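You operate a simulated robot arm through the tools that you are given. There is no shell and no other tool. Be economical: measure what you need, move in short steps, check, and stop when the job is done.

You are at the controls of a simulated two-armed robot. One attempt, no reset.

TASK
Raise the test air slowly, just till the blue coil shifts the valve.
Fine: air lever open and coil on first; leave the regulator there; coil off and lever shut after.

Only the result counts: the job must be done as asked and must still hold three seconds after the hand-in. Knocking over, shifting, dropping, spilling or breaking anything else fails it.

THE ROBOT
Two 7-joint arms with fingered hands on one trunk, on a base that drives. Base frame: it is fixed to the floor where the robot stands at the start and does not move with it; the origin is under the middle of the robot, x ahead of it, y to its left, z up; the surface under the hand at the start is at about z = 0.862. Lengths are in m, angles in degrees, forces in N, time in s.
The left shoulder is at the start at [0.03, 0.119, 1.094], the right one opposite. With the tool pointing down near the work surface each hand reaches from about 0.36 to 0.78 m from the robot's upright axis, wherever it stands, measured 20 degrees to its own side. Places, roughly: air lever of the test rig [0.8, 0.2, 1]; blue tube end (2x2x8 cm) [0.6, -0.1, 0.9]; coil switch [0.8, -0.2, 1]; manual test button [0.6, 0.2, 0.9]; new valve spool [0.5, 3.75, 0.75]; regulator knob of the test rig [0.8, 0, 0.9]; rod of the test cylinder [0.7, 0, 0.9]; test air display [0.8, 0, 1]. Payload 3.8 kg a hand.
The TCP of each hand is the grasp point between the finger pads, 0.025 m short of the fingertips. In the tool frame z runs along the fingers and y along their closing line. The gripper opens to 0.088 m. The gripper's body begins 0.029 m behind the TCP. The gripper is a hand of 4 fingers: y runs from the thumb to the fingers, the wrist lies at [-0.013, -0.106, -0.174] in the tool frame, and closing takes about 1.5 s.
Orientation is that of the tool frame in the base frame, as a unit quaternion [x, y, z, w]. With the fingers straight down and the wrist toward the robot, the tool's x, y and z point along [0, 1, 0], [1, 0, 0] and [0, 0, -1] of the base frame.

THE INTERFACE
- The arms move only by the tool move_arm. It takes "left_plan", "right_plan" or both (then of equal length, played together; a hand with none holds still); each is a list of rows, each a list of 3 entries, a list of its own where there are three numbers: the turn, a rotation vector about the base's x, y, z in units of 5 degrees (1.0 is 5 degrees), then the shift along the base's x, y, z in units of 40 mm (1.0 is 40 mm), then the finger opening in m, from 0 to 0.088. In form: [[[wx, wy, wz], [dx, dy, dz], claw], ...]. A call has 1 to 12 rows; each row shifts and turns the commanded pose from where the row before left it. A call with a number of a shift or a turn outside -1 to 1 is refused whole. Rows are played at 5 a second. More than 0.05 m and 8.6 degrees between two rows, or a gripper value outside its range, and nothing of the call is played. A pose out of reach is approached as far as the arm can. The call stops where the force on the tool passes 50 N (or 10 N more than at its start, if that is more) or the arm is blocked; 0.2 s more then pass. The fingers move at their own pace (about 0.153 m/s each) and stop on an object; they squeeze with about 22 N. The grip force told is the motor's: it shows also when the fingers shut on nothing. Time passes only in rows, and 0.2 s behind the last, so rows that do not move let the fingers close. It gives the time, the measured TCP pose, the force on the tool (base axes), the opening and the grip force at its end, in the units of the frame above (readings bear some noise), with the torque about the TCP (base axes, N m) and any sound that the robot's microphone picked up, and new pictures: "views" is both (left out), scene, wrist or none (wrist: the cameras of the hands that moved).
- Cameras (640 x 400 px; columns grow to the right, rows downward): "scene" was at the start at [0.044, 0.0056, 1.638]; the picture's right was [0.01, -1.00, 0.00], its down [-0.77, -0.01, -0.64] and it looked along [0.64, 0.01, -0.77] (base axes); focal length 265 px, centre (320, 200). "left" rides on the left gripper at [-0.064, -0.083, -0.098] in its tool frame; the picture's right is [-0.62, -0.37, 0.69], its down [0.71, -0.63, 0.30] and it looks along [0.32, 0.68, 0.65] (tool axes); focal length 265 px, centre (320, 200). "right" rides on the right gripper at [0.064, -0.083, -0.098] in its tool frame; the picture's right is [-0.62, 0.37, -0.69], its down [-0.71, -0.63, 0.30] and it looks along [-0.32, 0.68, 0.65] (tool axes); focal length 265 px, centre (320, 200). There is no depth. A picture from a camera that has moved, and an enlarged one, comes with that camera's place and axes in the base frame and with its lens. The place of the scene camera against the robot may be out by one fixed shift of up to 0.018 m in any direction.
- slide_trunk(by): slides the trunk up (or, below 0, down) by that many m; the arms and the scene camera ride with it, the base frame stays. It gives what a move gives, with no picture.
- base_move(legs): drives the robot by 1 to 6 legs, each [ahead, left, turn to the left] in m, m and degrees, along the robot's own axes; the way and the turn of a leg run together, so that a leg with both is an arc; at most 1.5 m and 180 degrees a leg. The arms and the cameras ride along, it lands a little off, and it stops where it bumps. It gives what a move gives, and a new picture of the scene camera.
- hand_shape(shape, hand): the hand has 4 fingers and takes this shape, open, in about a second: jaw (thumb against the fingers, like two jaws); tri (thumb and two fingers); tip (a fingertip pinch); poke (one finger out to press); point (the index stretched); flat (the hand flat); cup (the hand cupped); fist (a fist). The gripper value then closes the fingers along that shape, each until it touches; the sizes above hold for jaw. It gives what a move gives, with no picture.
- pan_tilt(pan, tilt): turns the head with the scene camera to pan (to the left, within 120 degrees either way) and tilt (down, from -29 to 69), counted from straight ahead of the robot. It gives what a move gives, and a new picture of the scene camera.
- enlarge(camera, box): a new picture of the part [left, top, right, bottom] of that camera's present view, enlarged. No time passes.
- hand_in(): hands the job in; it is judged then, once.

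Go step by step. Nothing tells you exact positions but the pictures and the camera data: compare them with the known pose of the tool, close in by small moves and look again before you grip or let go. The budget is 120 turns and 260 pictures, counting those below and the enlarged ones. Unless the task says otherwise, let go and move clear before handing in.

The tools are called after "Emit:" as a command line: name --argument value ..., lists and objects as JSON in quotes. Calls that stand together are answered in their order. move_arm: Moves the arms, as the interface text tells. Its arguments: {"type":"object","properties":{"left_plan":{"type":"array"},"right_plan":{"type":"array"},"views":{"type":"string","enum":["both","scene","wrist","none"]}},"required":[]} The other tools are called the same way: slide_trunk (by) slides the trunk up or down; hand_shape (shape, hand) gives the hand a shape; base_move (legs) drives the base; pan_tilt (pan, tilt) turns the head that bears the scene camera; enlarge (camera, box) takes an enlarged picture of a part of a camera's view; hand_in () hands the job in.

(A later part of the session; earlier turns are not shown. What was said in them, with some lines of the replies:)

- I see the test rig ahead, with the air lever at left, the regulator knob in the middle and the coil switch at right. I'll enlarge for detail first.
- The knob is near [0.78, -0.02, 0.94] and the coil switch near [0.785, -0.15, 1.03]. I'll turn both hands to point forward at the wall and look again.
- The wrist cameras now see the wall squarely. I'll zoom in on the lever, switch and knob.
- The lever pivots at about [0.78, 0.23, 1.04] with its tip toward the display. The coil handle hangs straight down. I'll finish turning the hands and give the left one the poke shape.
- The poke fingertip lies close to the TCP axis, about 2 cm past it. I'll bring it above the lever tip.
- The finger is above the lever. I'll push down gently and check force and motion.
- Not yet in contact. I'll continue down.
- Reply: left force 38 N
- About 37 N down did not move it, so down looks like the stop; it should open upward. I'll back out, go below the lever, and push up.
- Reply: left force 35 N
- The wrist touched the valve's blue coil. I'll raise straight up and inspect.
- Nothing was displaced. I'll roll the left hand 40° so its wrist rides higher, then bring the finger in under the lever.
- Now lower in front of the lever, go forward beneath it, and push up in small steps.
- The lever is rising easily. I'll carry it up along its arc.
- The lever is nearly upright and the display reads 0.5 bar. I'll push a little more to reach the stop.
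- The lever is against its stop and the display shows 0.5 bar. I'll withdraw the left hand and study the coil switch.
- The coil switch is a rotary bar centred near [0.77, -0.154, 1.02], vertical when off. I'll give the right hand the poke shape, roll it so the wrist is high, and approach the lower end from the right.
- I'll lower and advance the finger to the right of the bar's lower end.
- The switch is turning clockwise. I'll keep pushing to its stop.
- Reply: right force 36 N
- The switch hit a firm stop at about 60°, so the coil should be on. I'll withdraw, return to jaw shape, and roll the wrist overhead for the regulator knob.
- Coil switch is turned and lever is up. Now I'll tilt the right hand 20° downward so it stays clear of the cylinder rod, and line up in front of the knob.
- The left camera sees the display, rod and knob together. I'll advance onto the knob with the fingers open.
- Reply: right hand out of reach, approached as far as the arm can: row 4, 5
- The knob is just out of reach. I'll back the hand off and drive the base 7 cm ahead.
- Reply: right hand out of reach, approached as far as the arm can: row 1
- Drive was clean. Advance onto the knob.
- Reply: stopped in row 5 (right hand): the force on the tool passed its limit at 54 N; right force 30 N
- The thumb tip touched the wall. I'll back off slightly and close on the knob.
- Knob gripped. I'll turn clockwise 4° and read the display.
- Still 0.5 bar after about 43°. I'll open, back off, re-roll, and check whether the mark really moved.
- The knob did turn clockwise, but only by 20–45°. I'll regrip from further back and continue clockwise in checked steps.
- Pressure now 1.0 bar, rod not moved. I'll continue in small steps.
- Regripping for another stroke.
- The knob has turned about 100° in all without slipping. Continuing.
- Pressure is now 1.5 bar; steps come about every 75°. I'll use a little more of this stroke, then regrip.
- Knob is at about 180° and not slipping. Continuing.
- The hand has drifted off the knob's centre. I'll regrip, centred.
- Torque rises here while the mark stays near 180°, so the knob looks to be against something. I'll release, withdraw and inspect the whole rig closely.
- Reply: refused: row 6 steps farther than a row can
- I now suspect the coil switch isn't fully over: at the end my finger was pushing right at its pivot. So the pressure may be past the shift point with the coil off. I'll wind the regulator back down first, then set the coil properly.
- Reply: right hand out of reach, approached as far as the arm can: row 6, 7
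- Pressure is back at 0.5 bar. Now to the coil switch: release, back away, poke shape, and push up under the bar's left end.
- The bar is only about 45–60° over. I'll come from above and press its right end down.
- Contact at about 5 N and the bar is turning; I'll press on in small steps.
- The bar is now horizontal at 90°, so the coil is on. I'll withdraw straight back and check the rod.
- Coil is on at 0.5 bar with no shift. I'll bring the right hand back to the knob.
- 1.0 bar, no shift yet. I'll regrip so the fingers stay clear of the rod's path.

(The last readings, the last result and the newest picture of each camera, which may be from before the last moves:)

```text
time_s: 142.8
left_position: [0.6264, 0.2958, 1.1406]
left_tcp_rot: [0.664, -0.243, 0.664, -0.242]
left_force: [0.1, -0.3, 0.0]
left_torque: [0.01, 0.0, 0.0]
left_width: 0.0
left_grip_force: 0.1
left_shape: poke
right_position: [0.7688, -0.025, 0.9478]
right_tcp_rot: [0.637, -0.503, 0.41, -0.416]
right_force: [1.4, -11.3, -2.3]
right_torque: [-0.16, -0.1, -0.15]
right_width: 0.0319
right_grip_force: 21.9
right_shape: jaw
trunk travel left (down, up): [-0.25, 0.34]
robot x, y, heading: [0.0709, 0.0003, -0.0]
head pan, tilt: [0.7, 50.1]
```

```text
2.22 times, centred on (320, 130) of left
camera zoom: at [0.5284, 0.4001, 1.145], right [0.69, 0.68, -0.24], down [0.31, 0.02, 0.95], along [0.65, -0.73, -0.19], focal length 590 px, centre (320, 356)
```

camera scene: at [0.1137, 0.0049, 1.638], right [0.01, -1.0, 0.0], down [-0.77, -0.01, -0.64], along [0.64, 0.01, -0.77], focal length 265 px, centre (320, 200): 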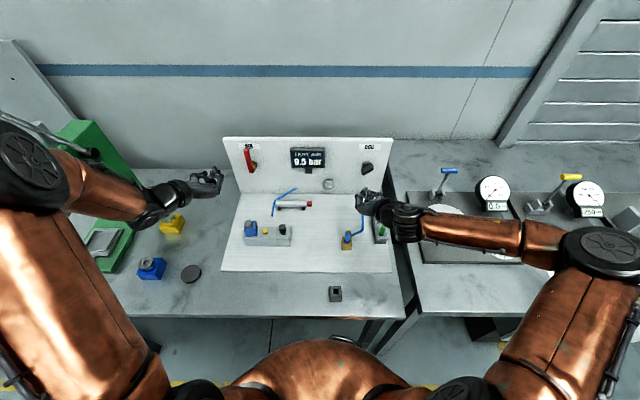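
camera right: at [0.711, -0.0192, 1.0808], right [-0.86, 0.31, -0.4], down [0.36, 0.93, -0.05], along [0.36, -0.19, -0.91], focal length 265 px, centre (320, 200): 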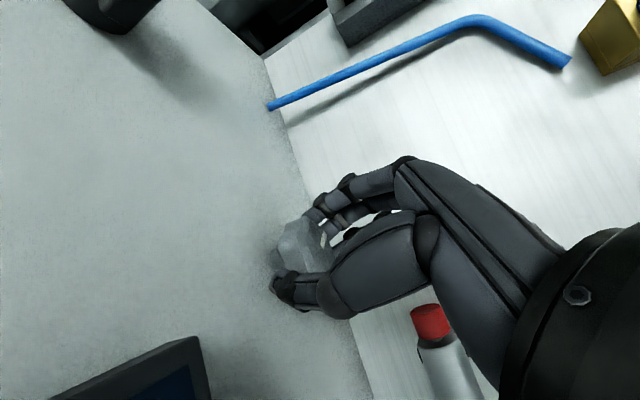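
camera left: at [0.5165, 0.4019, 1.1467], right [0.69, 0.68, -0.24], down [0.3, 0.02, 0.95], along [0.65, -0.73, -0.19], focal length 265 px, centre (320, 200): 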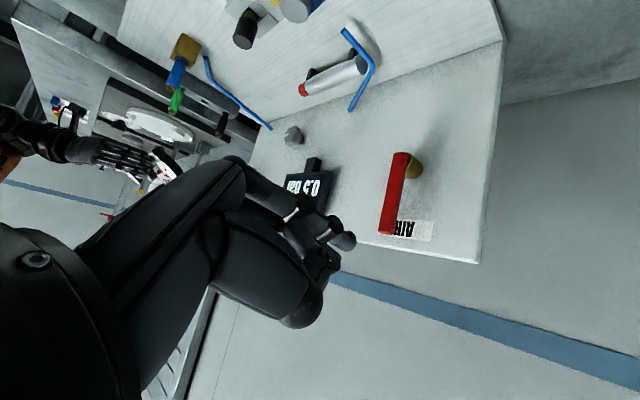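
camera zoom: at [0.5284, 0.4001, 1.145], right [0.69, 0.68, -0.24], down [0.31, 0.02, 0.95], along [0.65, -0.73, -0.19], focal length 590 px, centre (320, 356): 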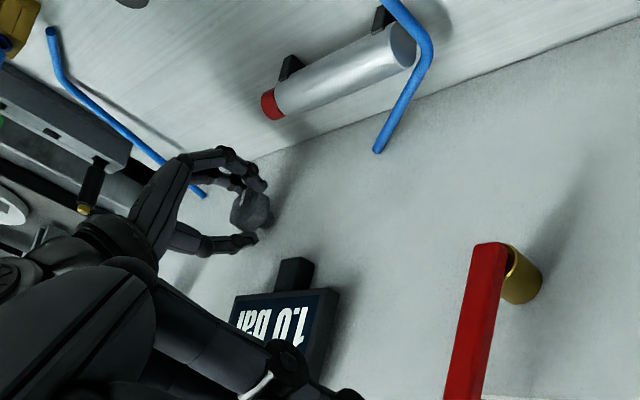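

Emit:
move_arm --right_plan '[[[0.4, 0, 0], [0, -0.02, 0], 0.03], [[0.4, 0, 0], [0, 0, 0], 0.03], [[0.4, 0, 0], [0, 0, 0], 0.03], [[0.3, 0, 0], [0, 0, 0], 0.03], [[0, 0, 0], [0, 0, 0], 0.03], [[0, 0, 0], [0, 0, 0], 0.03]]' --views "none"

Emit:
enlarge --camera "left" --box '[240, 40, 400, 220]'

Emit:
move_arm --right_plan '[[[0.4, 0, 0], [0, 0, 0], 0.03], [[0.4, 0, 0], [0, 0, 0], 0.03], [[0.4, 0, 0], [0, 0, 0], 0.03], [[0.3, 0, 0], [0, 0, 0], 0.03], [[0, 0, 0], [0, 0, 0], 0.03], [[0, 0, 0], [0, 0, 0], 0.03]]' --views "none"

Emit:
enlarge --camera "left" --box '[240, 40, 400, 220]'

```text
time_s: 144.2
left_position: [0.6273, 0.2948, 1.1416]
left_tcp_rot: [0.665, -0.243, 0.664, -0.242]
left_force: [0.2, -0.5, 0.1]
left_torque: [0.03, 0.0, 0.0]
left_width: 0.0002
left_grip_force: 0.1
left_shape: poke
right_position: [0.7689, -0.0254, 0.9475]
right_tcp_rot: [0.608, -0.529, 0.376, -0.457]
right_force: [0.4, -11.4, -3.1]
right_torque: [-0.13, -0.1, -0.16]
right_width: 0.0323
right_grip_force: 21.9
right_shape: jaw
trunk travel left (down, up): [-0.25, 0.34]
robot x, y, heading: [0.0694, -0.0003, -0.2]
head pan, tilt: [0.7, 50.1]
```

```text
2.22 times, centred on (320, 130) of left
camera zoom: at [0.5284, 0.3999, 1.1451], right [0.69, 0.68, -0.24], down [0.31, 0.02, 0.95], along [0.65, -0.73, -0.19], focal length 590 px, centre (320, 356)
```

zoom: 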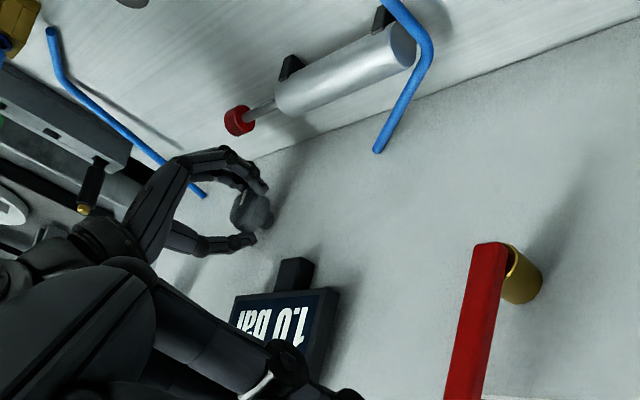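

```text
time_s: 145.6
left_position: [0.6274, 0.296, 1.1397]
left_tcp_rot: [0.665, -0.242, 0.664, -0.242]
left_force: [0.2, -0.2, 0.1]
left_torque: [0.03, -0.04, -0.03]
left_width: 0.0001
left_grip_force: 0.0
left_shape: poke
right_position: [0.7682, -0.0254, 0.947]
right_tcp_rot: [0.577, -0.552, 0.342, -0.495]
right_force: [0.2, -14.4, -5.5]
right_torque: [-0.21, -0.05, -0.24]
right_width: 0.0324
right_grip_force: 22.1
right_shape: jaw
trunk travel left (down, up): [-0.25, 0.34]
robot x, y, heading: [0.0714, -0.0019, -0.3]
head pan, tilt: [0.7, 50.1]
```

```text
2.22 times, centred on (320, 130) of left
camera zoom: at [0.5285, 0.3998, 1.1451], right [0.69, 0.68, -0.24], down [0.31, 0.02, 0.95], along [0.65, -0.73, -0.19], focal length 590 px, centre (320, 356)
```

zoom: 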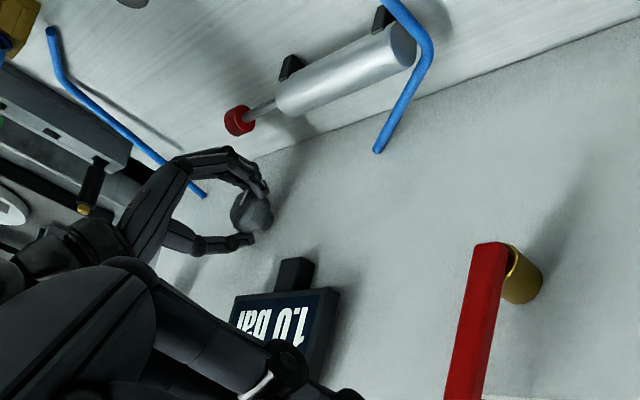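

The rod has shot out: the valve shifted at about 1.0 bar. I'll leave the regulator here, open gently and back away clear of the rod.

Emit:
move_arm --right_plan '[[[0, 0, 0], [0, 0, 0], 0.05], [[0, 0, 0], [0, 0, 0], 0.05], [[0, 0, 0], [-0.4, 0, 0.14], 0.052], [[0, 0, 0], [-0.4, -0.05, 0.15], 0.055], [[0, 0, 0], [-0.4, -0.1, 0.3], 0.055], [[0, 0, 0], [-0.5, -0.2, 0.7], 0.06], [[0, 0, 0], [-0.5, -0.3, 0.8], 0.06], [[0, -1, 0], [-0.5, -0.5, 0.6], 0.06], [[0, -1, 0], [0, -0.6, 0.3], 0.06], [[0, -1, 0], [0, -0.6, 0], 0.06], [[0, -1, 0], [0, -0.6, 0], 0.06]]' --views "both"

Emit:
enlarge --camera "scene" --box '[225, 130, 405, 242]'

```text
time_s: 148.0
left_position: [0.6274, 0.2955, 1.1405]
left_tcp_rot: [0.664, -0.243, 0.664, -0.242]
left_force: [-1.1, 0.1, 0.9]
left_torque: [-0.03, 0.0, 0.01]
left_width: 0.0001
left_grip_force: 0.1
left_shape: poke
right_position: [0.6622, -0.1441, 1.0701]
right_tcp_rot: [-0.51, 0.456, -0.436, 0.585]
right_force: [-0.6, -0.3, -0.2]
right_torque: [0.02, 0.0, 0.02]
right_width: 0.0599
right_grip_force: 0.0
right_shape: jaw
trunk travel left (down, up): [-0.25, 0.34]
robot x, y, heading: [0.071, 0.001, 0.0]
head pan, tilt: [0.7, 50.1]
camera scene: at [0.1143, 0.0049, 1.638], right [0.01, -1.0, 0.0], down [-0.77, -0.01, -0.64], along [0.64, 0.01, -0.77], focal length 265 px, centre (320, 200)
camera right: at [0.5742, -0.2335, 1.1408], right [-0.79, 0.51, -0.36], down [0.13, 0.69, 0.71], along [0.61, 0.51, -0.61], focal length 265 px, centre (320, 200)
```

scene: 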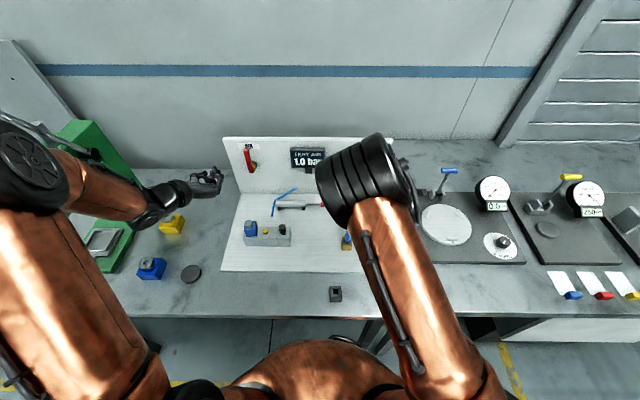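
right: 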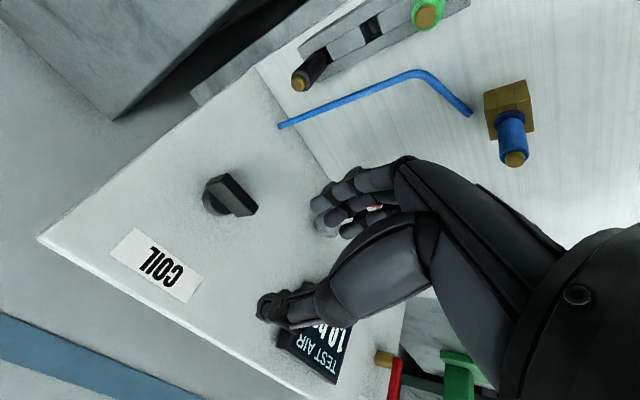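

```text
3.56 times, centred on (315, 186) of scene
camera zoom: at [0.1143, 0.0049, 1.638], right [0.01, -1.0, 0.0], down [-0.77, -0.01, -0.64], along [0.64, 0.01, -0.77], focal length 941 px, centre (338, 250)
```

zoom: 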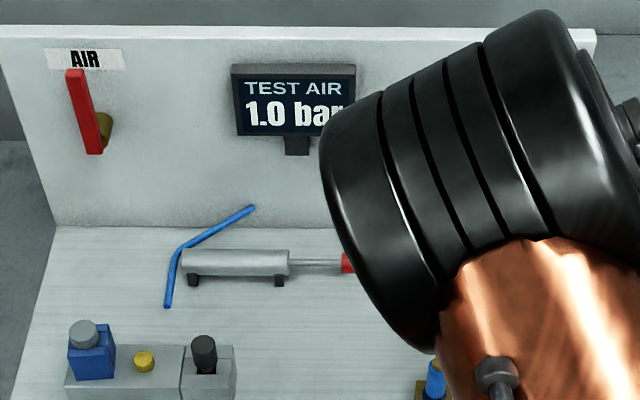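

The rod is out and the regulator stays as is. Next, coil off: poke shape again, then press the bar's left end down from above.

Emit:
hand_shape --hand "right" --shape "poke"

Emit:
move_arm --right_plan '[[[1, 0, 0], [0, 0, 0], 0], [[1, 0, 0], [0, 0, 0], 0], [[1, 0, 0], [0, 0, 0], 0], [[1, 0, 0], [0, 0, 0], 0], [[1, 0, 0], [0, 0, 0], 0], [[1, 0, 0], [0, 0, 0], 0], [[1, 0, 0], [0, 0, 0], 0], [[0, 1, -0.7], [0, 0, 0], 0], [[0, 1, -0.8], [0, 0.3, 0], 0]]' --views "wrist"

```text
time_s: 148.9
left_position: [0.6263, 0.2965, 1.1413]
left_tcp_rot: [0.665, -0.242, 0.664, -0.242]
left_force: [-0.1, -0.2, -0.4]
left_torque: [0.01, 0.01, -0.02]
left_width: 0.0
left_grip_force: 0.0
left_shape: poke
right_position: [0.6598, -0.1426, 1.0693]
right_tcp_rot: [-0.509, 0.457, -0.436, 0.585]
right_force: [0.2, 0.0, 0.1]
right_torque: [0.03, -0.01, 0.01]
right_width: 0.0
right_grip_force: 0.1
right_shape: poke
trunk travel left (down, up): [-0.25, 0.34]
robot x, y, heading: [0.0685, 0.0012, -0.0]
head pan, tilt: [0.7, 50.1]
```

```text
time_s: 150.9
left_position: [0.6265, 0.2971, 1.1412]
left_tcp_rot: [0.664, -0.242, 0.665, -0.241]
left_force: [0.2, 0.4, 0.6]
left_torque: [0.02, -0.03, 0.01]
left_width: 0.0
left_grip_force: 0.0
left_shape: poke
right_position: [0.6602, -0.1297, 1.0671]
right_tcp_rot: [-0.295, 0.647, -0.296, 0.638]
right_force: [-0.1, -0.8, -0.5]
right_torque: [-0.01, -0.02, -0.01]
right_width: 0.0
right_grip_force: 0.0
right_shape: poke
trunk travel left (down, up): [-0.25, 0.34]
robot x, y, heading: [0.0682, 0.0045, 0.3]
head pan, tilt: [0.7, 50.1]
camera right: at [0.5617, -0.2323, 1.0908], right [-0.69, 0.72, 0.13], down [0.32, 0.13, 0.94], along [0.66, 0.69, -0.32], focal length 265 px, centre (320, 200)
```

right: 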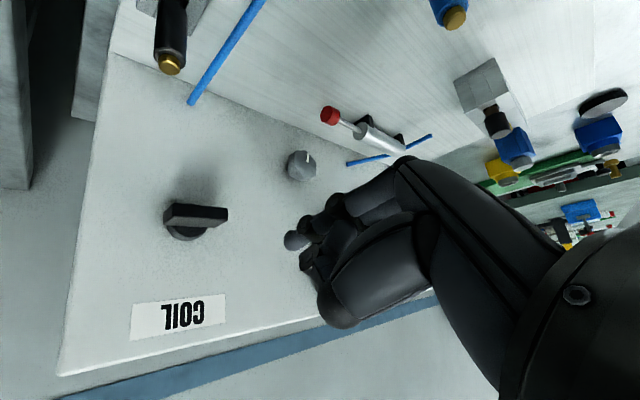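

Emit:
move_arm --right_plan '[[[0, 0, 0], [0.8, -0.03, 0], 0], [[0, 0, 0], [0.8, 0, 0], 0], [[0, 0, 0], [0.82, 0, 0], 0], [[0, 0, 0], [0, 0, -0.2], 0]]' --views "wrist"

Emit:
enlarge --camera "scene" --box '[290, 130, 418, 210]'

```text
time_s: 151.9
left_position: [0.6263, 0.2966, 1.1417]
left_tcp_rot: [0.664, -0.242, 0.665, -0.242]
left_force: [0.6, 0.5, -0.4]
left_torque: [-0.03, 0.01, -0.01]
left_width: 0.0
left_grip_force: 0.0
left_shape: poke
right_position: [0.7561, -0.1325, 1.06]
right_tcp_rot: [-0.295, 0.646, -0.296, 0.639]
right_force: [0.2, -0.5, -0.1]
right_torque: [0.01, 0.01, 0.0]
right_width: 0.0
right_grip_force: 0.0
right_shape: poke
trunk travel left (down, up): [-0.25, 0.34]
robot x, y, heading: [0.0687, -0.0009, 0.2]
head pan, tilt: [0.7, 50.1]
camera right: at [0.6578, -0.2347, 1.0824], right [-0.69, 0.71, 0.13], down [0.31, 0.13, 0.94], along [0.66, 0.69, -0.32], focal length 265 px, centre (320, 200)
```

right: 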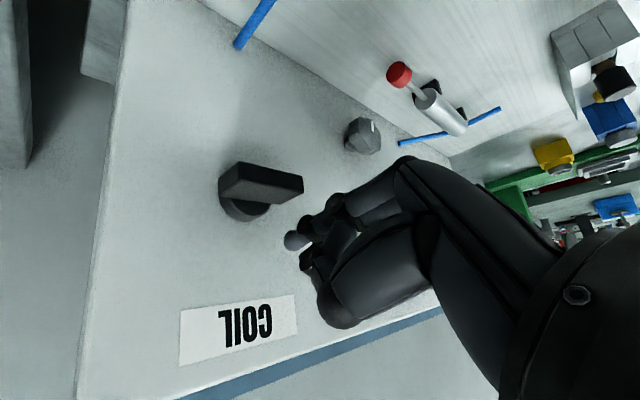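

```text
5.00 times, centred on (354, 170) of scene
camera zoom: at [0.1135, 0.0057, 1.638], right [0.01, -1.0, 0.0], down [-0.77, -0.01, -0.64], along [0.64, 0.01, -0.77], focal length 1324 px, centre (150, 350)
```

zoom: 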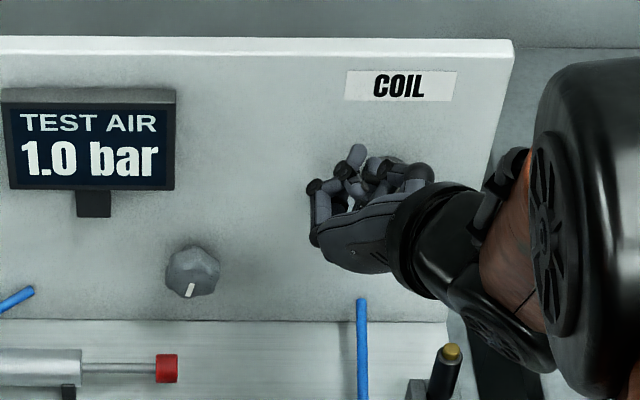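

The finger is about 18 mm left of the pivot and above the bar. I'll press down.

Emit:
move_arm --right_plan '[[[0, 0, 0], [0, 0, -0.2], 0], [[0, 0, 0], [0, 0, -0.2], 0], [[0, 0, 0], [0, 0, -0.2], 0], [[0, 0, 0], [0, 0, -0.2], 0], [[0, 0, 0], [0, 0, -0.2], 0], [[0, 0, 0], [0, 0, -0.15], 0]]' --views "wrist"

Emit:
enlarge --camera "scene" --box '[290, 130, 418, 210]'

```text
time_s: 153.3
left_position: [0.6256, 0.2968, 1.1403]
left_tcp_rot: [0.664, -0.243, 0.664, -0.241]
left_force: [0.9, 0.0, -0.1]
left_torque: [0.04, -0.01, 0.03]
left_width: 0.0
left_grip_force: 0.0
left_shape: poke
right_position: [0.7568, -0.1306, 1.015]
right_tcp_rot: [-0.295, 0.646, -0.297, 0.638]
right_force: [0.1, 1.2, 4.0]
right_torque: [-0.01, -0.04, 0.03]
right_width: 0.0001
right_grip_force: 0.0
right_shape: poke
trunk travel left (down, up): [-0.25, 0.34]
robot x, y, heading: [0.0676, -0.0016, -0.1]
head pan, tilt: [0.7, 50.1]
camera right: at [0.6586, -0.2337, 1.0375], right [-0.69, 0.71, 0.13], down [0.31, 0.13, 0.94], along [0.65, 0.69, -0.32], focal length 265 px, centre (320, 200)
```

right: 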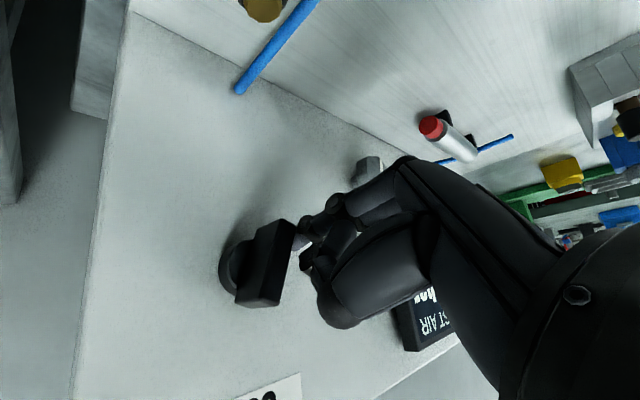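

```text
5.00 times, centred on (354, 170) of scene
camera zoom: at [0.1137, 0.006, 1.638], right [0.01, -1.0, 0.0], down [-0.77, -0.01, -0.64], along [0.64, 0.01, -0.77], focal length 1324 px, centre (150, 350)
```

zoom: 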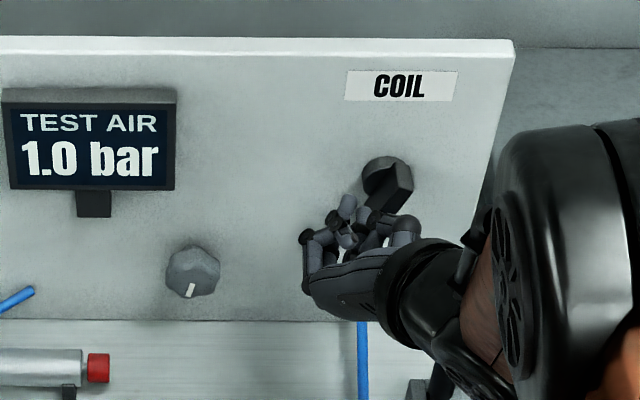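

The rod retracted, so the coil is off. I'll finish turning the bar to vertical.

Emit:
move_arm --right_plan '[[[0, 0, 0], [0, 0, -0.2], 0], [[0, 0, 0], [0, -0.1, -0.1], 0], [[0, 0, 0], [0, -0.1, 0], 0], [[0, 0, 0], [0, -0.1, 0], 0]]' --views "none"

Emit:
enlarge --camera "scene" --box '[290, 130, 418, 210]'

```text
time_s: 154.3
left_position: [0.6273, 0.2969, 1.1417]
left_tcp_rot: [0.664, -0.242, 0.664, -0.241]
left_force: [-0.5, -0.3, 0.3]
left_torque: [0.02, 0.0, 0.02]
left_width: 0.0
left_grip_force: 0.0
left_shape: poke
right_position: [0.7572, -0.1437, 1.0003]
right_tcp_rot: [-0.296, 0.647, -0.296, 0.637]
right_force: [-0.8, 3.7, -5.1]
right_torque: [0.01, 0.14, 0.08]
right_width: 0.0001
right_grip_force: 0.1
right_shape: poke
trunk travel left (down, up): [-0.25, 0.34]
robot x, y, heading: [0.0686, -0.0031, -0.3]
head pan, tilt: [0.7, 50.1]
```

```text
5.00 times, centred on (354, 170) of scene
camera zoom: at [0.1146, 0.0056, 1.6379], right [0.01, -1.0, 0.0], down [-0.77, -0.01, -0.64], along [0.64, 0.01, -0.77], focal length 1324 px, centre (150, 350)
```

zoom: 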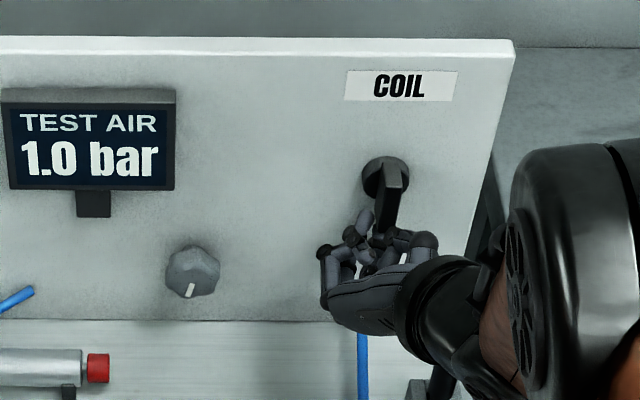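

Emit:
move_arm --right_plan '[[[0, 0, 0], [0, -0.1, 0], 0], [[0, 0, 0], [0, -0.1, 0], 0]]' --views "none"

Emit:
enlarge --camera "scene" --box '[290, 130, 418, 210]'

```text
time_s: 154.9
left_position: [0.6265, 0.2987, 1.1394]
left_tcp_rot: [0.665, -0.242, 0.664, -0.242]
left_force: [-0.1, -0.1, 0.4]
left_torque: [0.0, 0.05, -0.04]
left_width: 0.0
left_grip_force: 0.1
left_shape: poke
right_position: [0.7562, -0.1486, 1.0014]
right_tcp_rot: [-0.298, 0.646, -0.295, 0.638]
right_force: [-1.6, 10.9, -9.4]
right_torque: [0.04, 0.2, 0.24]
right_width: 0.0002
right_grip_force: 0.1
right_shape: poke
trunk travel left (down, up): [-0.25, 0.34]
robot x, y, heading: [0.0658, -0.0007, 0.1]
head pan, tilt: [0.7, 50.1]
```

```text
5.00 times, centred on (354, 170) of scene
camera zoom: at [0.1147, 0.008, 1.6379], right [0.01, -1.0, 0.0], down [-0.77, -0.01, -0.64], along [0.64, 0.01, -0.77], focal length 1324 px, centre (150, 350)
```

zoom: 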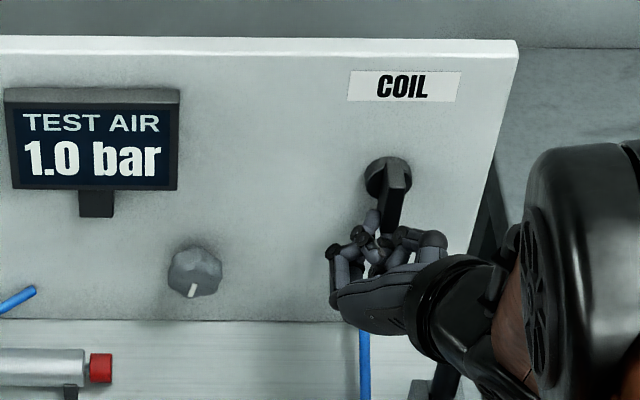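

Coil is off and the bar is at its stop. I'll withdraw the right hand and bring the left finger to the left side of the air lever.

Emit:
move_arm --right_plan '[[[0, 0, 0], [0, 0.3, 0], 0], [[0, 0, 0], [-0.9, 0.1, 0.1], 0], [[0, 0, 0], [-1, 0, 0.4], 0], [[0, 0, 0], [-1, -0.3, 0.5], 0], [[0, 0, 0], [-0.3, -0.8, 0.5], 0]]' --left_plan '[[[0, 0, 0], [0, 0, 0], 0], [[0, 0, 0], [0.8, -0.24, -0.24], 0], [[0, 0, 0], [0.8, -0.24, -0.24], 0], [[0, 0, 0], [0.8, -0.2, -0.24], 0], [[0, 0, 0], [0.72, 0, 0], 0]]' --views "both"

Emit:
enlarge --camera "scene" --box '[210, 120, 400, 240]'

```text
time_s: 156.1
left_position: [0.7523, 0.2674, 1.112]
left_tcp_rot: [0.664, -0.243, 0.665, -0.241]
left_force: [0.1, 0.2, 0.2]
left_torque: [0.04, 0.01, -0.02]
left_width: 0.0001
left_grip_force: 0.1
left_shape: poke
right_position: [0.629, -0.1817, 1.0605]
right_tcp_rot: [-0.295, 0.647, -0.297, 0.637]
right_force: [0.2, -0.5, 1.0]
right_torque: [0.0, 0.02, -0.01]
right_width: 0.0
right_grip_force: 0.0
right_shape: poke
trunk travel left (down, up): [-0.25, 0.34]
robot x, y, heading: [0.0654, 0.0028, -0.0]
head pan, tilt: [0.7, 50.1]
camera scene: at [0.1143, 0.0042, 1.638], right [0.01, -1.0, 0.0], down [-0.77, -0.01, -0.64], along [0.64, 0.01, -0.77], focal length 265 px, centre (320, 200)
camera right: at [0.5314, -0.2841, 1.0841], right [-0.69, 0.71, 0.13], down [0.31, 0.13, 0.94], along [0.65, 0.69, -0.31], focal length 265 px, centre (320, 200)
camera left: at [0.6536, 0.3715, 1.1167], right [0.69, 0.68, -0.24], down [0.3, 0.02, 0.95], along [0.65, -0.73, -0.19], focal length 265 px, centre (320, 200)
```

scene: 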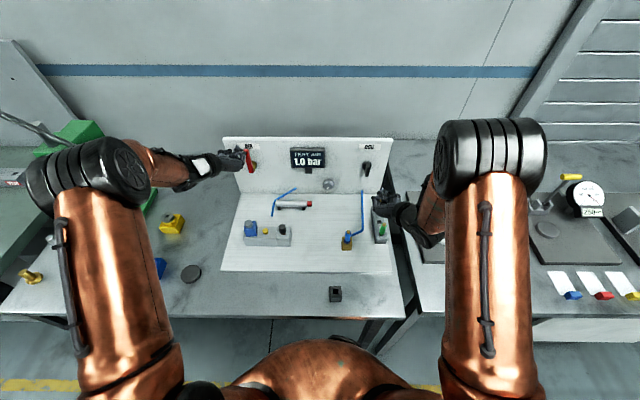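
right: 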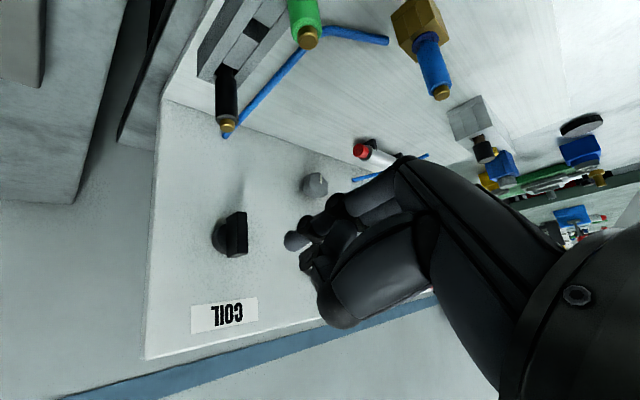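
left: 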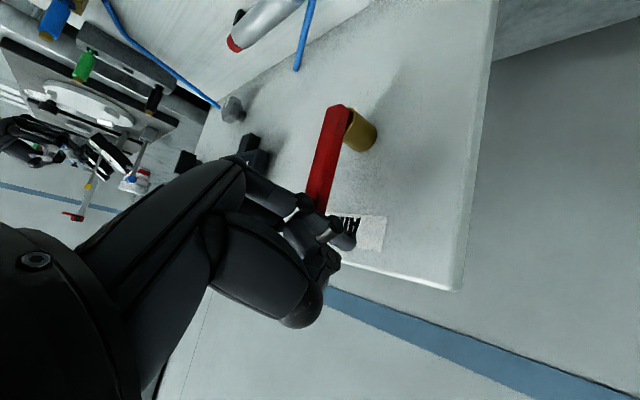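

```text
3.33 times, centred on (305, 180) of scene
camera zoom: at [0.1143, 0.0042, 1.638], right [0.01, -1.0, 0.0], down [-0.77, -0.01, -0.64], along [0.64, 0.01, -0.77], focal length 882 px, centre (370, 267)
```

zoom: 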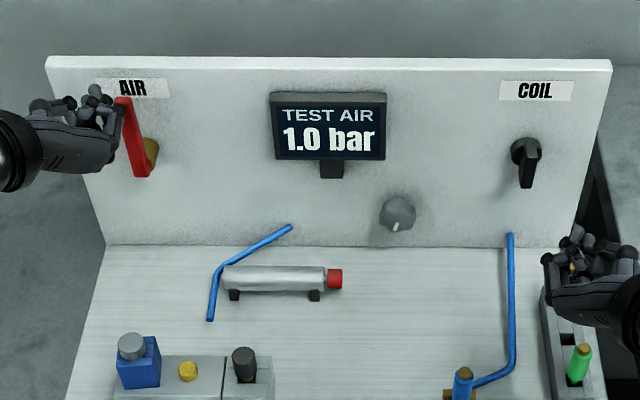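

The coil bar is vertical as at the start. I'll sweep the lever right and down to shut it.

Emit:
move_arm --left_plan '[[[0, 0, 0], [0, -0.3, 0], 0], [[0, 0, 0], [0, -0.3, 0], 0], [[0, 0, 0], [0, -0.3, 0], 0], [[0, 0, 0], [0, -0.3, -0.04], 0], [[0, 0, 0], [0, -0.3, -0.06], 0], [[0, 0, 0], [0, -0.3, -0.08], 0], [[0, 0, 0], [0, -0.2, -0.2], 0], [[0, 0, 0], [0, -0.2, -0.25], 0], [[0, 0, 0], [0, -0.2, -0.25], 0], [[0, 0, 0], [0, -0.18, -0.3], 0]]' --views "wrist"

Emit:
enlarge --camera "scene" --box '[210, 120, 400, 240]'

```text
time_s: 158.3
left_position: [0.7511, 0.1664, 1.0649]
left_tcp_rot: [0.664, -0.243, 0.664, -0.242]
left_force: [0.0, 0.7, 0.8]
left_torque: [0.04, -0.01, -0.01]
left_width: 0.0003
left_grip_force: 0.0
left_shape: poke
right_position: [0.63, -0.1809, 1.0615]
right_tcp_rot: [-0.296, 0.646, -0.297, 0.638]
right_force: [-0.1, 0.0, 0.0]
right_torque: [-0.02, 0.02, 0.0]
right_width: 0.0
right_grip_force: 0.1
right_shape: poke
trunk travel left (down, up): [-0.25, 0.34]
robot x, y, heading: [0.0689, 0.0021, 0.1]
head pan, tilt: [0.7, 50.1]
camera left: at [0.6523, 0.271, 1.0696], right [0.69, 0.68, -0.24], down [0.31, 0.02, 0.95], along [0.65, -0.73, -0.19], focal length 265 px, centre (320, 200)
```

left: 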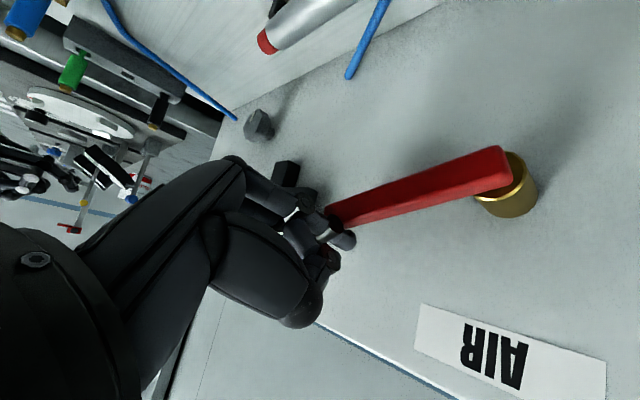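

```text
3.33 times, centred on (305, 180) of scene
camera zoom: at [0.1139, 0.0055, 1.638], right [0.01, -1.0, 0.0], down [-0.77, -0.01, -0.64], along [0.64, 0.01, -0.77], focal length 882 px, centre (370, 267)
```

zoom: 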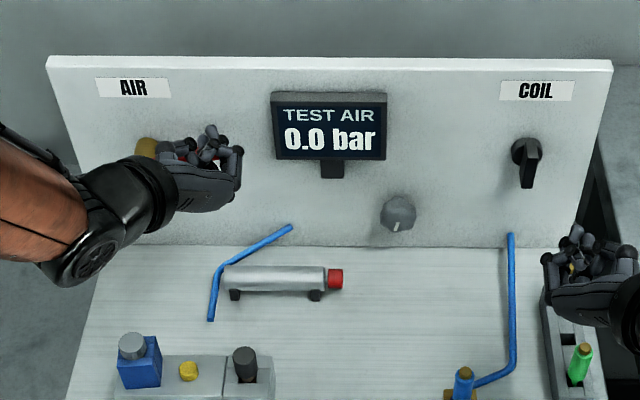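

Display reads 0.0; I'll push the lever the last few degrees to its stop, gently.

Emit:
move_arm --left_plan '[[[0, 0, 0], [0, 0, -0.15], 0], [[0, 0, 0], [0, 0, -0.15], 0], [[0, 0, 0], [0, 0, -0.15], 0], [[0, 0, 0], [0, 0, -0.1], 0]]' --views "wrist"

```text
time_s: 159.3
left_position: [0.7503, 0.1657, 1.0421]
left_tcp_rot: [0.664, -0.243, 0.665, -0.241]
left_force: [-0.9, -0.6, 1.1]
left_torque: [0.03, -0.01, -0.01]
left_width: 0.0001
left_grip_force: 0.0
left_shape: poke
right_position: [0.6294, -0.1805, 1.0605]
right_tcp_rot: [-0.296, 0.645, -0.296, 0.639]
right_force: [0.4, 0.7, 0.0]
right_torque: [-0.02, 0.0, -0.01]
right_width: 0.0002
right_grip_force: 0.1
right_shape: poke
trunk travel left (down, up): [-0.25, 0.34]
robot x, y, heading: [0.0645, 0.0058, 0.0]
head pan, tilt: [0.7, 50.1]
camera left: at [0.6519, 0.2701, 1.0463], right [0.69, 0.68, -0.24], down [0.3, 0.02, 0.95], along [0.65, -0.73, -0.19], focal length 265 px, centre (320, 200)
```

left: 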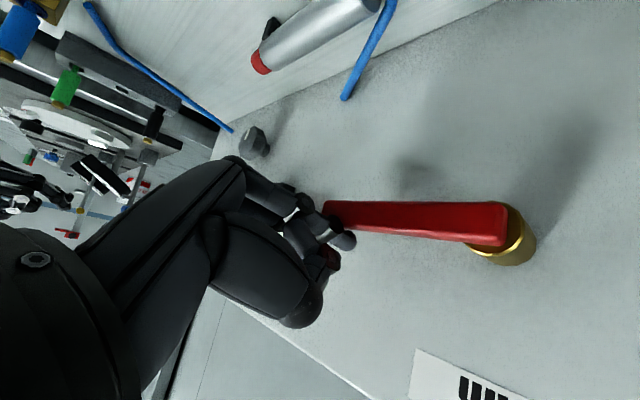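

Emit:
move_arm --left_plan '[[[0, 0, 0], [0, 0, -0.1], 0], [[0, 0, 0], [0, 0, -0.1], 0]]' --views "none"

```text
time_s: 159.9
left_position: [0.7502, 0.1647, 1.0397]
left_tcp_rot: [0.66, -0.242, 0.668, -0.242]
left_force: [-2.4, 0.8, 15.6]
left_torque: [0.05, -0.2, 0.0]
left_width: 0.0
left_grip_force: 0.0
left_shape: poke
right_position: [0.6278, -0.1804, 1.0628]
right_tcp_rot: [-0.295, 0.646, -0.296, 0.639]
right_force: [-1.1, 0.4, 0.2]
right_torque: [-0.01, -0.02, -0.01]
right_width: 0.0
right_grip_force: 0.0
right_shape: poke
trunk travel left (down, up): [-0.25, 0.34]
robot x, y, heading: [0.0671, -0.0015, -0.2]
head pan, tilt: [0.7, 50.1]
```

The lever is at its stop. I'll withdraw both hands and verify.

Emit:
move_arm --left_plan '[[[0, 0, 0], [0, 0, 0.5], 0], [[0, 0, 0], [-1, 0, 0.3], 0], [[0, 0, 0], [-1, 0.2, 0.5], 0], [[0, 0, 0], [-1, 0.5, 0.4], 0], [[0, 0, 0], [-0.5, 0.9, 0.3], 0], [[0, 0, 0], [0, 0.9, 0], 0]]' --right_plan '[[[0, 0, 0], [-0.5, 0, 0.5], 0], [[0, 0, 0], [-0.5, 0, 0.5], 0], [[0, 0, 0], [-0.5, -0.3, 0.5], 0], [[0, 0, 0], [0, -0.5, 0.5], 0], [[0, 0, 0], [0, 0, 0], 0], [[0, 0, 0], [0, 0, 0], 0]]' --views "none"

Emit:
enlarge --camera "scene" --box '[210, 120, 400, 240]'

Emit:
enlarge --camera "scene" --box '[0, 100, 640, 400]'

```text
time_s: 161.3
left_position: [0.6098, 0.2684, 1.1168]
left_tcp_rot: [0.664, -0.243, 0.665, -0.241]
left_force: [0.0, 0.6, 0.0]
left_torque: [0.03, 0.0, 0.01]
left_width: 0.0
left_grip_force: 0.0
left_shape: poke
right_position: [0.5701, -0.2102, 1.1424]
right_tcp_rot: [-0.295, 0.646, -0.297, 0.638]
right_force: [0.0, -0.2, 0.3]
right_torque: [0.01, 0.03, 0.02]
right_width: 0.0
right_grip_force: 0.1
right_shape: poke
trunk travel left (down, up): [-0.25, 0.34]
robot x, y, heading: [0.0674, -0.0024, -0.1]
head pan, tilt: [0.7, 50.1]
```

```text
3.33 times, centred on (305, 180) of scene
camera zoom: at [0.1138, 0.0062, 1.638], right [0.01, -1.0, 0.0], down [-0.77, -0.01, -0.64], along [0.64, 0.01, -0.77], focal length 882 px, centre (370, 267)
```

zoom: 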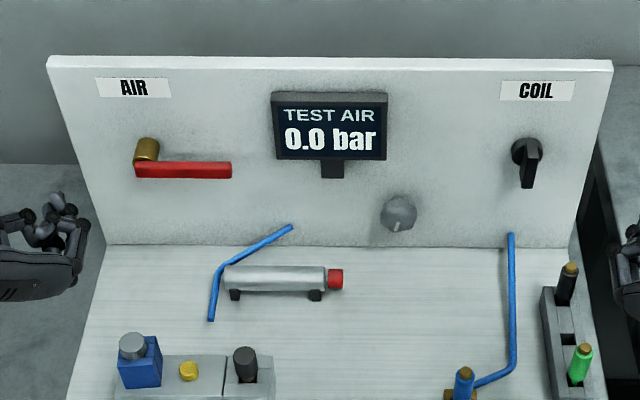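

```text
1.00 times, centred on (320, 250) of scene (not enlarged: the box is as wide or as high as the picture)
camera zoom: at [0.1138, 0.0062, 1.638], right [0.01, -1.0, 0.0], down [-0.77, -0.01, -0.64], along [0.64, 0.01, -0.77], focal length 265 px, centre (320, 150)
```

zoom: 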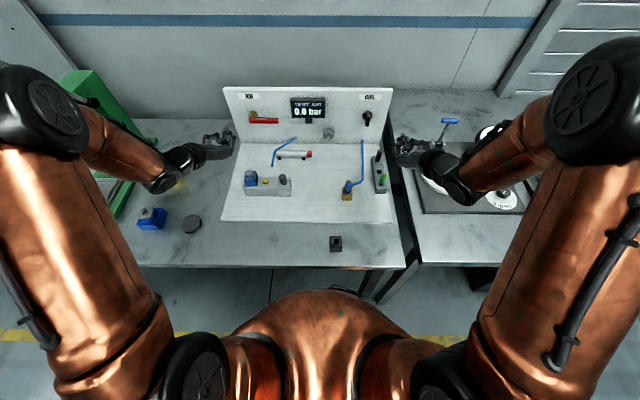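

The lever is shut, the coil is off, the regulator is left where the valve shifted, and both hands are clear. Handing in.

Emit:
hand_in

```text
The job is handed in.
```

The blue coil shifted the valve with the test air display at 1.0 bar. The regulator is left there, the coil is off, the air lever is shut, and both hands are clear.

- **First raise with the coil off:** my first push left the coil switch only part-way over. I raised the air to 1.5 bar before noticing, and the valve did not shift. I wound it back to 0.5 bar, turned the coil fully on and raised it again slowly.
- **Slightly past the shift point:** the rod came out during one small turn, and I made one more of about 7° before stopping. The display still read 1.0 bar.
- **Contact with the coil:** while going for the air lever, the left wrist pressed on the valve's blue coil at about 35 N. Nothing looked displaced afterwards.
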